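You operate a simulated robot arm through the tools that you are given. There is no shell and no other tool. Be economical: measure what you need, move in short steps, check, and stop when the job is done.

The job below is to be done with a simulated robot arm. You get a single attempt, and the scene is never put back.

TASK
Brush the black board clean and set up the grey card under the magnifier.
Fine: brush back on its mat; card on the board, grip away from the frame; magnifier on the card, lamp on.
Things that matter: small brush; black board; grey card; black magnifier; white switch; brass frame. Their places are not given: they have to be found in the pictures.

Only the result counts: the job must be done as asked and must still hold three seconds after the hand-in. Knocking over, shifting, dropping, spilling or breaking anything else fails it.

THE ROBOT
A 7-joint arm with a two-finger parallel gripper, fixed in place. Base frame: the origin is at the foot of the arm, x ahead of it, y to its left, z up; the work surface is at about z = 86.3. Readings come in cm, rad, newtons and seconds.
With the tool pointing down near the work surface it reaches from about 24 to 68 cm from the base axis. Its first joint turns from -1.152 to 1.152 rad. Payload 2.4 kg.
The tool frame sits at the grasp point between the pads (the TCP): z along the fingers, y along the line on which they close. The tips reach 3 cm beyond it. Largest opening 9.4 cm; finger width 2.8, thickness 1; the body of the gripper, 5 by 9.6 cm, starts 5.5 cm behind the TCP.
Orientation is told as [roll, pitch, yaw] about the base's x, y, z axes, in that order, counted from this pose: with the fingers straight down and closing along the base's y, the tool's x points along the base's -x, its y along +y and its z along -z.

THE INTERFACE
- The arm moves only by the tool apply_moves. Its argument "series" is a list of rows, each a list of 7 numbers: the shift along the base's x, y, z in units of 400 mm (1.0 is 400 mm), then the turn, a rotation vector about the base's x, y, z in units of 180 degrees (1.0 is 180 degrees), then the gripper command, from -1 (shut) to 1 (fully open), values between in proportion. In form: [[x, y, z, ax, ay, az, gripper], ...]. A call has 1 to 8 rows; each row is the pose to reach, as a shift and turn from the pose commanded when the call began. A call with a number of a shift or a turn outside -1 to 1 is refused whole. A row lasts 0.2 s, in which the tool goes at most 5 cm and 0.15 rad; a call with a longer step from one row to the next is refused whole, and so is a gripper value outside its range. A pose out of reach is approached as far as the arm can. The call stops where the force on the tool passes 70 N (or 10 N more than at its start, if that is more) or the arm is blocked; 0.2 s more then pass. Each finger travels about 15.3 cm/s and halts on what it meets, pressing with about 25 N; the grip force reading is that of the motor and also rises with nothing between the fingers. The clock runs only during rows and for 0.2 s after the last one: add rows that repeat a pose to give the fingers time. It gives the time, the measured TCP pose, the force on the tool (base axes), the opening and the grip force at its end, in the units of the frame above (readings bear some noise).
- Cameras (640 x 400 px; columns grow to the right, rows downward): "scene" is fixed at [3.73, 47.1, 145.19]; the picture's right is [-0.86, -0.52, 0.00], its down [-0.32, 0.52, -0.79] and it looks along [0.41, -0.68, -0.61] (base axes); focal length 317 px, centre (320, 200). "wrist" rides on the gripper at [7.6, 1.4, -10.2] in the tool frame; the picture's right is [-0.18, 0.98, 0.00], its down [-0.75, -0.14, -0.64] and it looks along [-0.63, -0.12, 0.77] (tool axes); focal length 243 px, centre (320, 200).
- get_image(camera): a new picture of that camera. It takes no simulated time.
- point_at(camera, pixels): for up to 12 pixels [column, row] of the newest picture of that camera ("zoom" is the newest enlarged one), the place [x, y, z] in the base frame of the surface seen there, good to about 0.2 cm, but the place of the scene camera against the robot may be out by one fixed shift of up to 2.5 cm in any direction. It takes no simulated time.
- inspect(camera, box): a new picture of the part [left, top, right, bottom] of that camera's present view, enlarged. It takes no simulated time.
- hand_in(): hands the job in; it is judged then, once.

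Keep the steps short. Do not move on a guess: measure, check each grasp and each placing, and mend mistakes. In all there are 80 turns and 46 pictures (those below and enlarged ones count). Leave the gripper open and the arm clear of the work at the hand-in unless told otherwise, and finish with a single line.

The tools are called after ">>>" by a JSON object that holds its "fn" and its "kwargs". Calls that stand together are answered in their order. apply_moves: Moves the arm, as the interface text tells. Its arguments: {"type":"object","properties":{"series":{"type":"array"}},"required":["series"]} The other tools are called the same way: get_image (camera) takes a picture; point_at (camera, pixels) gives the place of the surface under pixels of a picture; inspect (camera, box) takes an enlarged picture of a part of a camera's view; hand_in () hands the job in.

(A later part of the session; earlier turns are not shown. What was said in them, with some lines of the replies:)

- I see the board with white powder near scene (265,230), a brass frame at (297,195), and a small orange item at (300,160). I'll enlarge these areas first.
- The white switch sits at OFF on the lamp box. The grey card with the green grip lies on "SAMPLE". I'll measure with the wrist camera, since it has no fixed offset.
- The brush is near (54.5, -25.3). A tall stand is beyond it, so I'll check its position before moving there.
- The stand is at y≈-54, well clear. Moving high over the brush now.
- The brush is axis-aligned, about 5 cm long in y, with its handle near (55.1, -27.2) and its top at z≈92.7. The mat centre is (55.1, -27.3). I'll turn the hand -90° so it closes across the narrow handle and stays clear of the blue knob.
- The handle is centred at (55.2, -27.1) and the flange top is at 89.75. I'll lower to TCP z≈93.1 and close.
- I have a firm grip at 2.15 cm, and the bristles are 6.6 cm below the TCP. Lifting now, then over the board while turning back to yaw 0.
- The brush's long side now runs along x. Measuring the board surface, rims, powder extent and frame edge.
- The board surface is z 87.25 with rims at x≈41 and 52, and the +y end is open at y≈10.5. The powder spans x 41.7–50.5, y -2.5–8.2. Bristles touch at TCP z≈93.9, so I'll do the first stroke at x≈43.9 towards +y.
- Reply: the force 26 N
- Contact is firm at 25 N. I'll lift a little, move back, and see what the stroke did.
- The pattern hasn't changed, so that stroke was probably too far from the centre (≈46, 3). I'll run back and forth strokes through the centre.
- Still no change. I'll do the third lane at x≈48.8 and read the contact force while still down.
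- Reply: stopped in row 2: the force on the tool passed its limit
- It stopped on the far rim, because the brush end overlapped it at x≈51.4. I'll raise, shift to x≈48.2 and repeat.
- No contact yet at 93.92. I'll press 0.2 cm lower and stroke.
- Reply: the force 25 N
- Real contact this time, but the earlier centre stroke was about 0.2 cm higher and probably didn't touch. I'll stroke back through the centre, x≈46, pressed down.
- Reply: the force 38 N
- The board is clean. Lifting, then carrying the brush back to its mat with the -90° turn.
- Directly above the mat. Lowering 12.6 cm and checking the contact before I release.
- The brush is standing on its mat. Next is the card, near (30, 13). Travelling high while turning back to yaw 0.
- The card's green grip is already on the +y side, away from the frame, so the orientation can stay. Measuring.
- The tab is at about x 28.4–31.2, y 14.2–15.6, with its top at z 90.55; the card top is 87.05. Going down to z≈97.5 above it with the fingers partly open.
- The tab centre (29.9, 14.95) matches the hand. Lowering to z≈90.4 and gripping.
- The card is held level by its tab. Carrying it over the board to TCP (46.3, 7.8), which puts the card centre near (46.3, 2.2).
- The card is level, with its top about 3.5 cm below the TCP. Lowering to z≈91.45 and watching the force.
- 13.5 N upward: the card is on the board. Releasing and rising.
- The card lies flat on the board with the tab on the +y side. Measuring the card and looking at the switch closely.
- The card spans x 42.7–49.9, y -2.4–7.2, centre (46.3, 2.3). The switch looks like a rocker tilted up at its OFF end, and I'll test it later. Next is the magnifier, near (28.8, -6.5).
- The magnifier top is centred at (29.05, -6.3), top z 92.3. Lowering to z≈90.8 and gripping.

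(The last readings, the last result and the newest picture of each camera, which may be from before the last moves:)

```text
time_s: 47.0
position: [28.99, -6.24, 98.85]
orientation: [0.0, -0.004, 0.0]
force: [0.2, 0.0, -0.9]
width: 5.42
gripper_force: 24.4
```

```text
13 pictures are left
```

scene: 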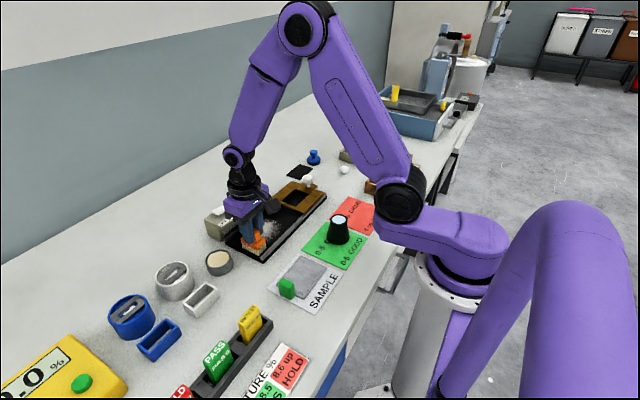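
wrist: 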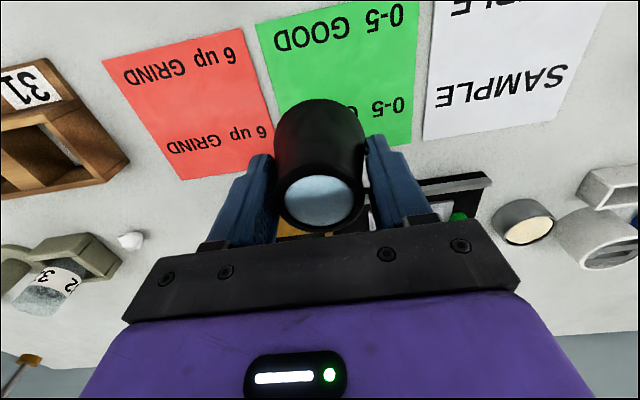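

The magnifier is held upright. Carrying it to (46.2, 1.85) above the card, where the fingers stay clear of the tab.

>>> {"fn": "apply_moves", "kwargs": {"series": [[0.02, 0.01, 0.06, 0, 0, 0, -1], [0.1, 0.05, 0.06, 0, 0, 0, -1], [0.18, 0.09, 0.06, 0, 0, 0, -1], [0.27, 0.13, 0.06, 0, 0, 0, -1], [0.35, 0.17, 0.06, 0, 0, 0, -1], [0.43, 0.2025, 0.06, 0, 0, 0, -1], [0.43, 0.2025, -0.05, 0, 0, 0, -1], [0.43, 0.2025, -0.05, 0, 0, 0, -1]]}}

>>> {"fn": "get_image", "kwargs": {"camera": "wrist"}}

```text
time_s: 48.8
position: [46.27, 1.65, 96.82]
orientation: [0.0, -0.006, 0.001]
force: [-0.1, 0.1, -0.4]
width: 5.42
gripper_force: 24.9
```

```text
12 pictures are left
```

wrist: 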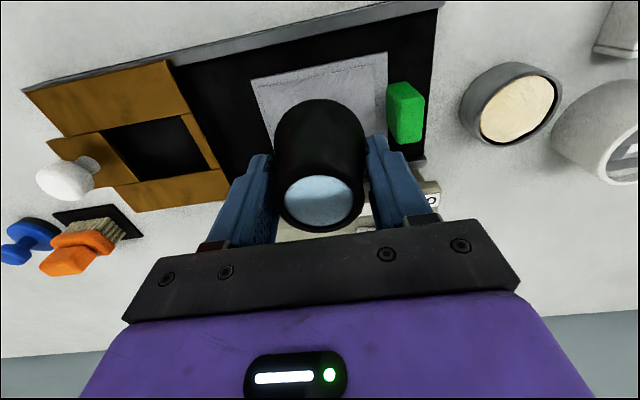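

>>> {"fn": "apply_moves", "kwargs": {"series": [[0, 0.004, -0.06, 0, 0, 0, -1], [0, 0.004, -0.1, 0, 0, 0, -1], [0, 0.004, -0.11, 0, 0, 0, -1], [0, 0.004, -0.114, 0, 0, 0, -1], [0, 0.004, -0.114, 0, 0, 0, -1]]}}

```text
time_s: 50.0
position: [46.39, 1.88, 92.25]
orientation: [0.0, -0.004, -0.001]
force: [-0.8, -0.2, -0.3]
width: 5.41
gripper_force: 24.9
```

No contact yet, so I'll edge down a little more.

>>> {"fn": "apply_moves", "kwargs": {"series": [[0, 0, -0.003, 0, 0, 0, -1], [0, 0, -0.003, 0, 0, 0, -1], [0, 0, -0.006, 0, 0, 0, -1], [0, 0, -0.006, 0, 0, 0, -1]]}}

```text
time_s: 51.0
position: [46.37, 1.83, 92.05]
orientation: [0.001, -0.009, 0.0]
force: [-2.6, -2.7, 25.7]
width: 5.44
gripper_force: 24.8
```

It rests on the card at 25 N. Easing off, opening slightly and rising.

>>> {"fn": "apply_moves", "kwargs": {"series": [[0, 0, 0.003, 0, 0, 0, -1], [0, 0, 0.003, 0, 0, 0, 0.25], [0, 0, 0.003, 0, 0, 0, 0.37], [0, 0, 0.003, 0, 0, 0, 0.37], [0, 0, 0.06, 0, 0, 0, 0.37], [0, 0, 0.16, 0, 0, 0, 0.37], [0, 0, 0.28, 0, 0, 0, 0.37], [0, 0, 0.4, 0, 0, 0, 0.37]]}}

>>> {"fn": "get_image", "kwargs": {"camera": "wrist"}}

```text
time_s: 52.8
position: [46.28, 1.89, 108.08]
orientation: [-0.002, -0.004, -0.001]
force: [0.1, 1.2, 0.1]
width: 6.47
gripper_force: 0.0
```

```text
11 pictures are left
```

wrist: 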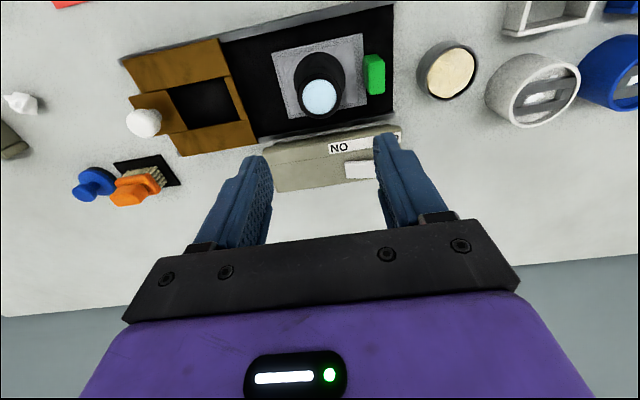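

The magnifier stands on the card. Now the switch: its raised end is near (56, 8.2, 93.6). I'll close the fingers and hover above that end.

>>> {"fn": "apply_moves", "kwargs": {"series": [[0.08, 0.05, 0, 0, 0, 0, 0], [0.16, 0.1, 0, 0, 0, 0, -1], [0.243, 0.158, 0, 0, 0, 0, -1], [0.243, 0.158, -0.1, 0, 0, 0, -1], [0.243, 0.158, -0.2, 0, 0, 0, -1], [0.243, 0.158, -0.24, 0, 0, 0, -1], [0.243, 0.158, -0.24, 0, 0, 0, -1]]}}

>>> {"fn": "get_image", "kwargs": {"camera": "wrist"}}

```text
time_s: 54.4
position: [56.23, 8.13, 98.28]
orientation: [0.0, -0.005, 0.0]
force: [0.7, -0.2, 0.1]
width: 0.0
gripper_force: 25.0
```

```text
10 pictures are left
```

wrist: 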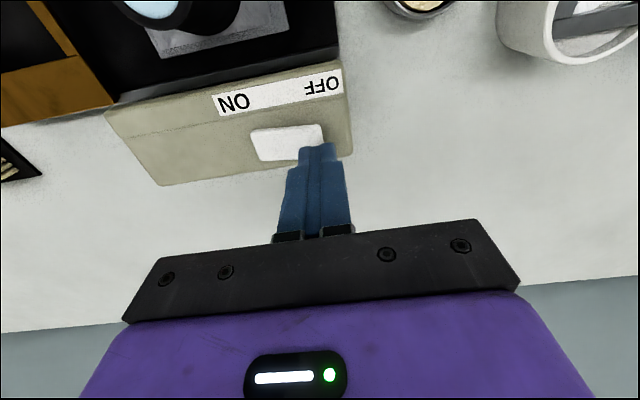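

>>> {"fn": "apply_moves", "kwargs": {"series": [[0, 0, -0.03, 0, 0, 0, -1], [0, 0, -0.04, 0, 0, 0, -1], [0, 0, -0.05, 0, 0, 0, -1], [0, 0, -0.058, 0, 0, 0, -1], [0, 0, -0.066, 0, 0, 0, -1]]}}

>>> {"fn": "inspect", "kwargs": {"camera": "scene", "box": [190, 170, 350, 270]}}

```text
time_s: 55.6
position: [56.13, 8.22, 95.79]
orientation: [-0.001, -0.006, 0.0]
force: [-6.1, -0.8, 20.3]
width: 0.01
gripper_force: 24.7
```

```text
4.00 times, centred on (270, 220) of scene
```

zoom: 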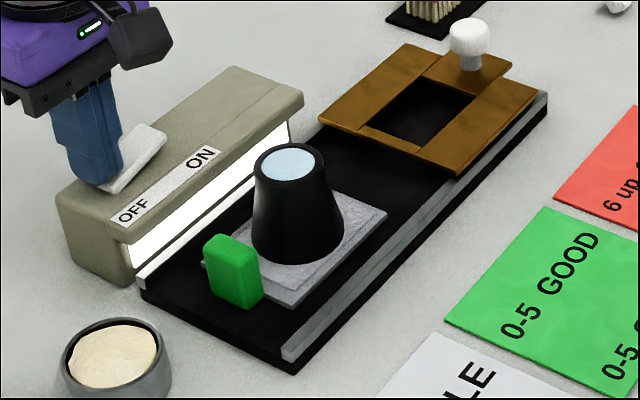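

The lamp strip is now glowing. Rising straight up, opening, and checking that it stays on.

>>> {"fn": "apply_moves", "kwargs": {"series": [[0, 0, 0.05, 0, 0, 0, -1], [0, 0, 0.15, 0, 0, 0, -1], [0, 0, 0.25, 0, 0, 0, -1], [0, 0, 0.37, 0, 0, 0, 0], [0, 0, 0.48, 0, 0, 0, 1], [0, 0, 0.58, 0, 0, 0, 1], [0, 0, 0.58, 0, 0, 0, 1], [0, 0, 0.58, 0, 0, 0, 1]]}}

>>> {"fn": "inspect", "kwargs": {"camera": "scene", "box": [190, 130, 390, 255]}}

>>> {"fn": "get_image", "kwargs": {"camera": "wrist"}}

```text
time_s: 57.4
position: [55.81, 8.17, 119.0]
orientation: [0.0, -0.004, 0.001]
force: [-0.1, 0.2, 0.6]
width: 9.39
gripper_force: 0.1
```

```text
3.20 times, centred on (290, 192) of scene
```

zoom: 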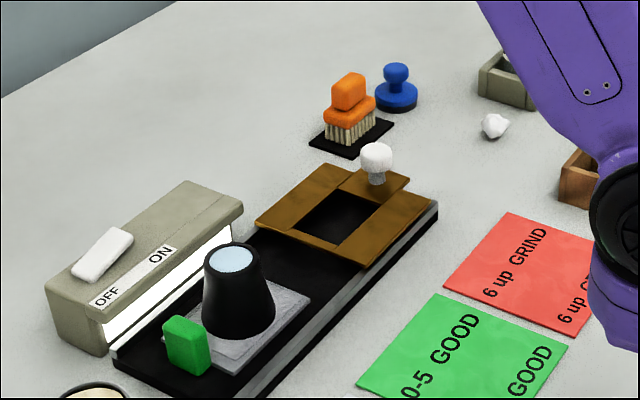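

```text
7 pictures are left
```

wrist: 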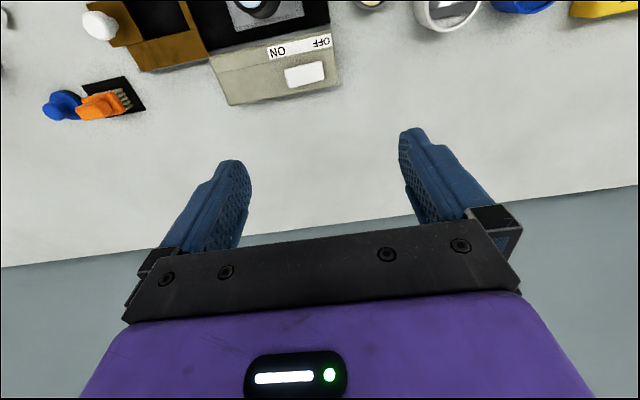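

Everything holds: the lamp is lit, the magnifier is on the card, the tab points away from the frame, the board is clean, the brush is on its mat, and the arm is clear with the gripper open. Handing in.

>>> {"fn": "hand_in", "kwargs": {}}

```text
The job is handed in.
```

The job is handed in: the board is brushed clean, the brush is back on its mat, the card is on the board with its grip away from the frame, and the magnifier is on the card with the lamp on.
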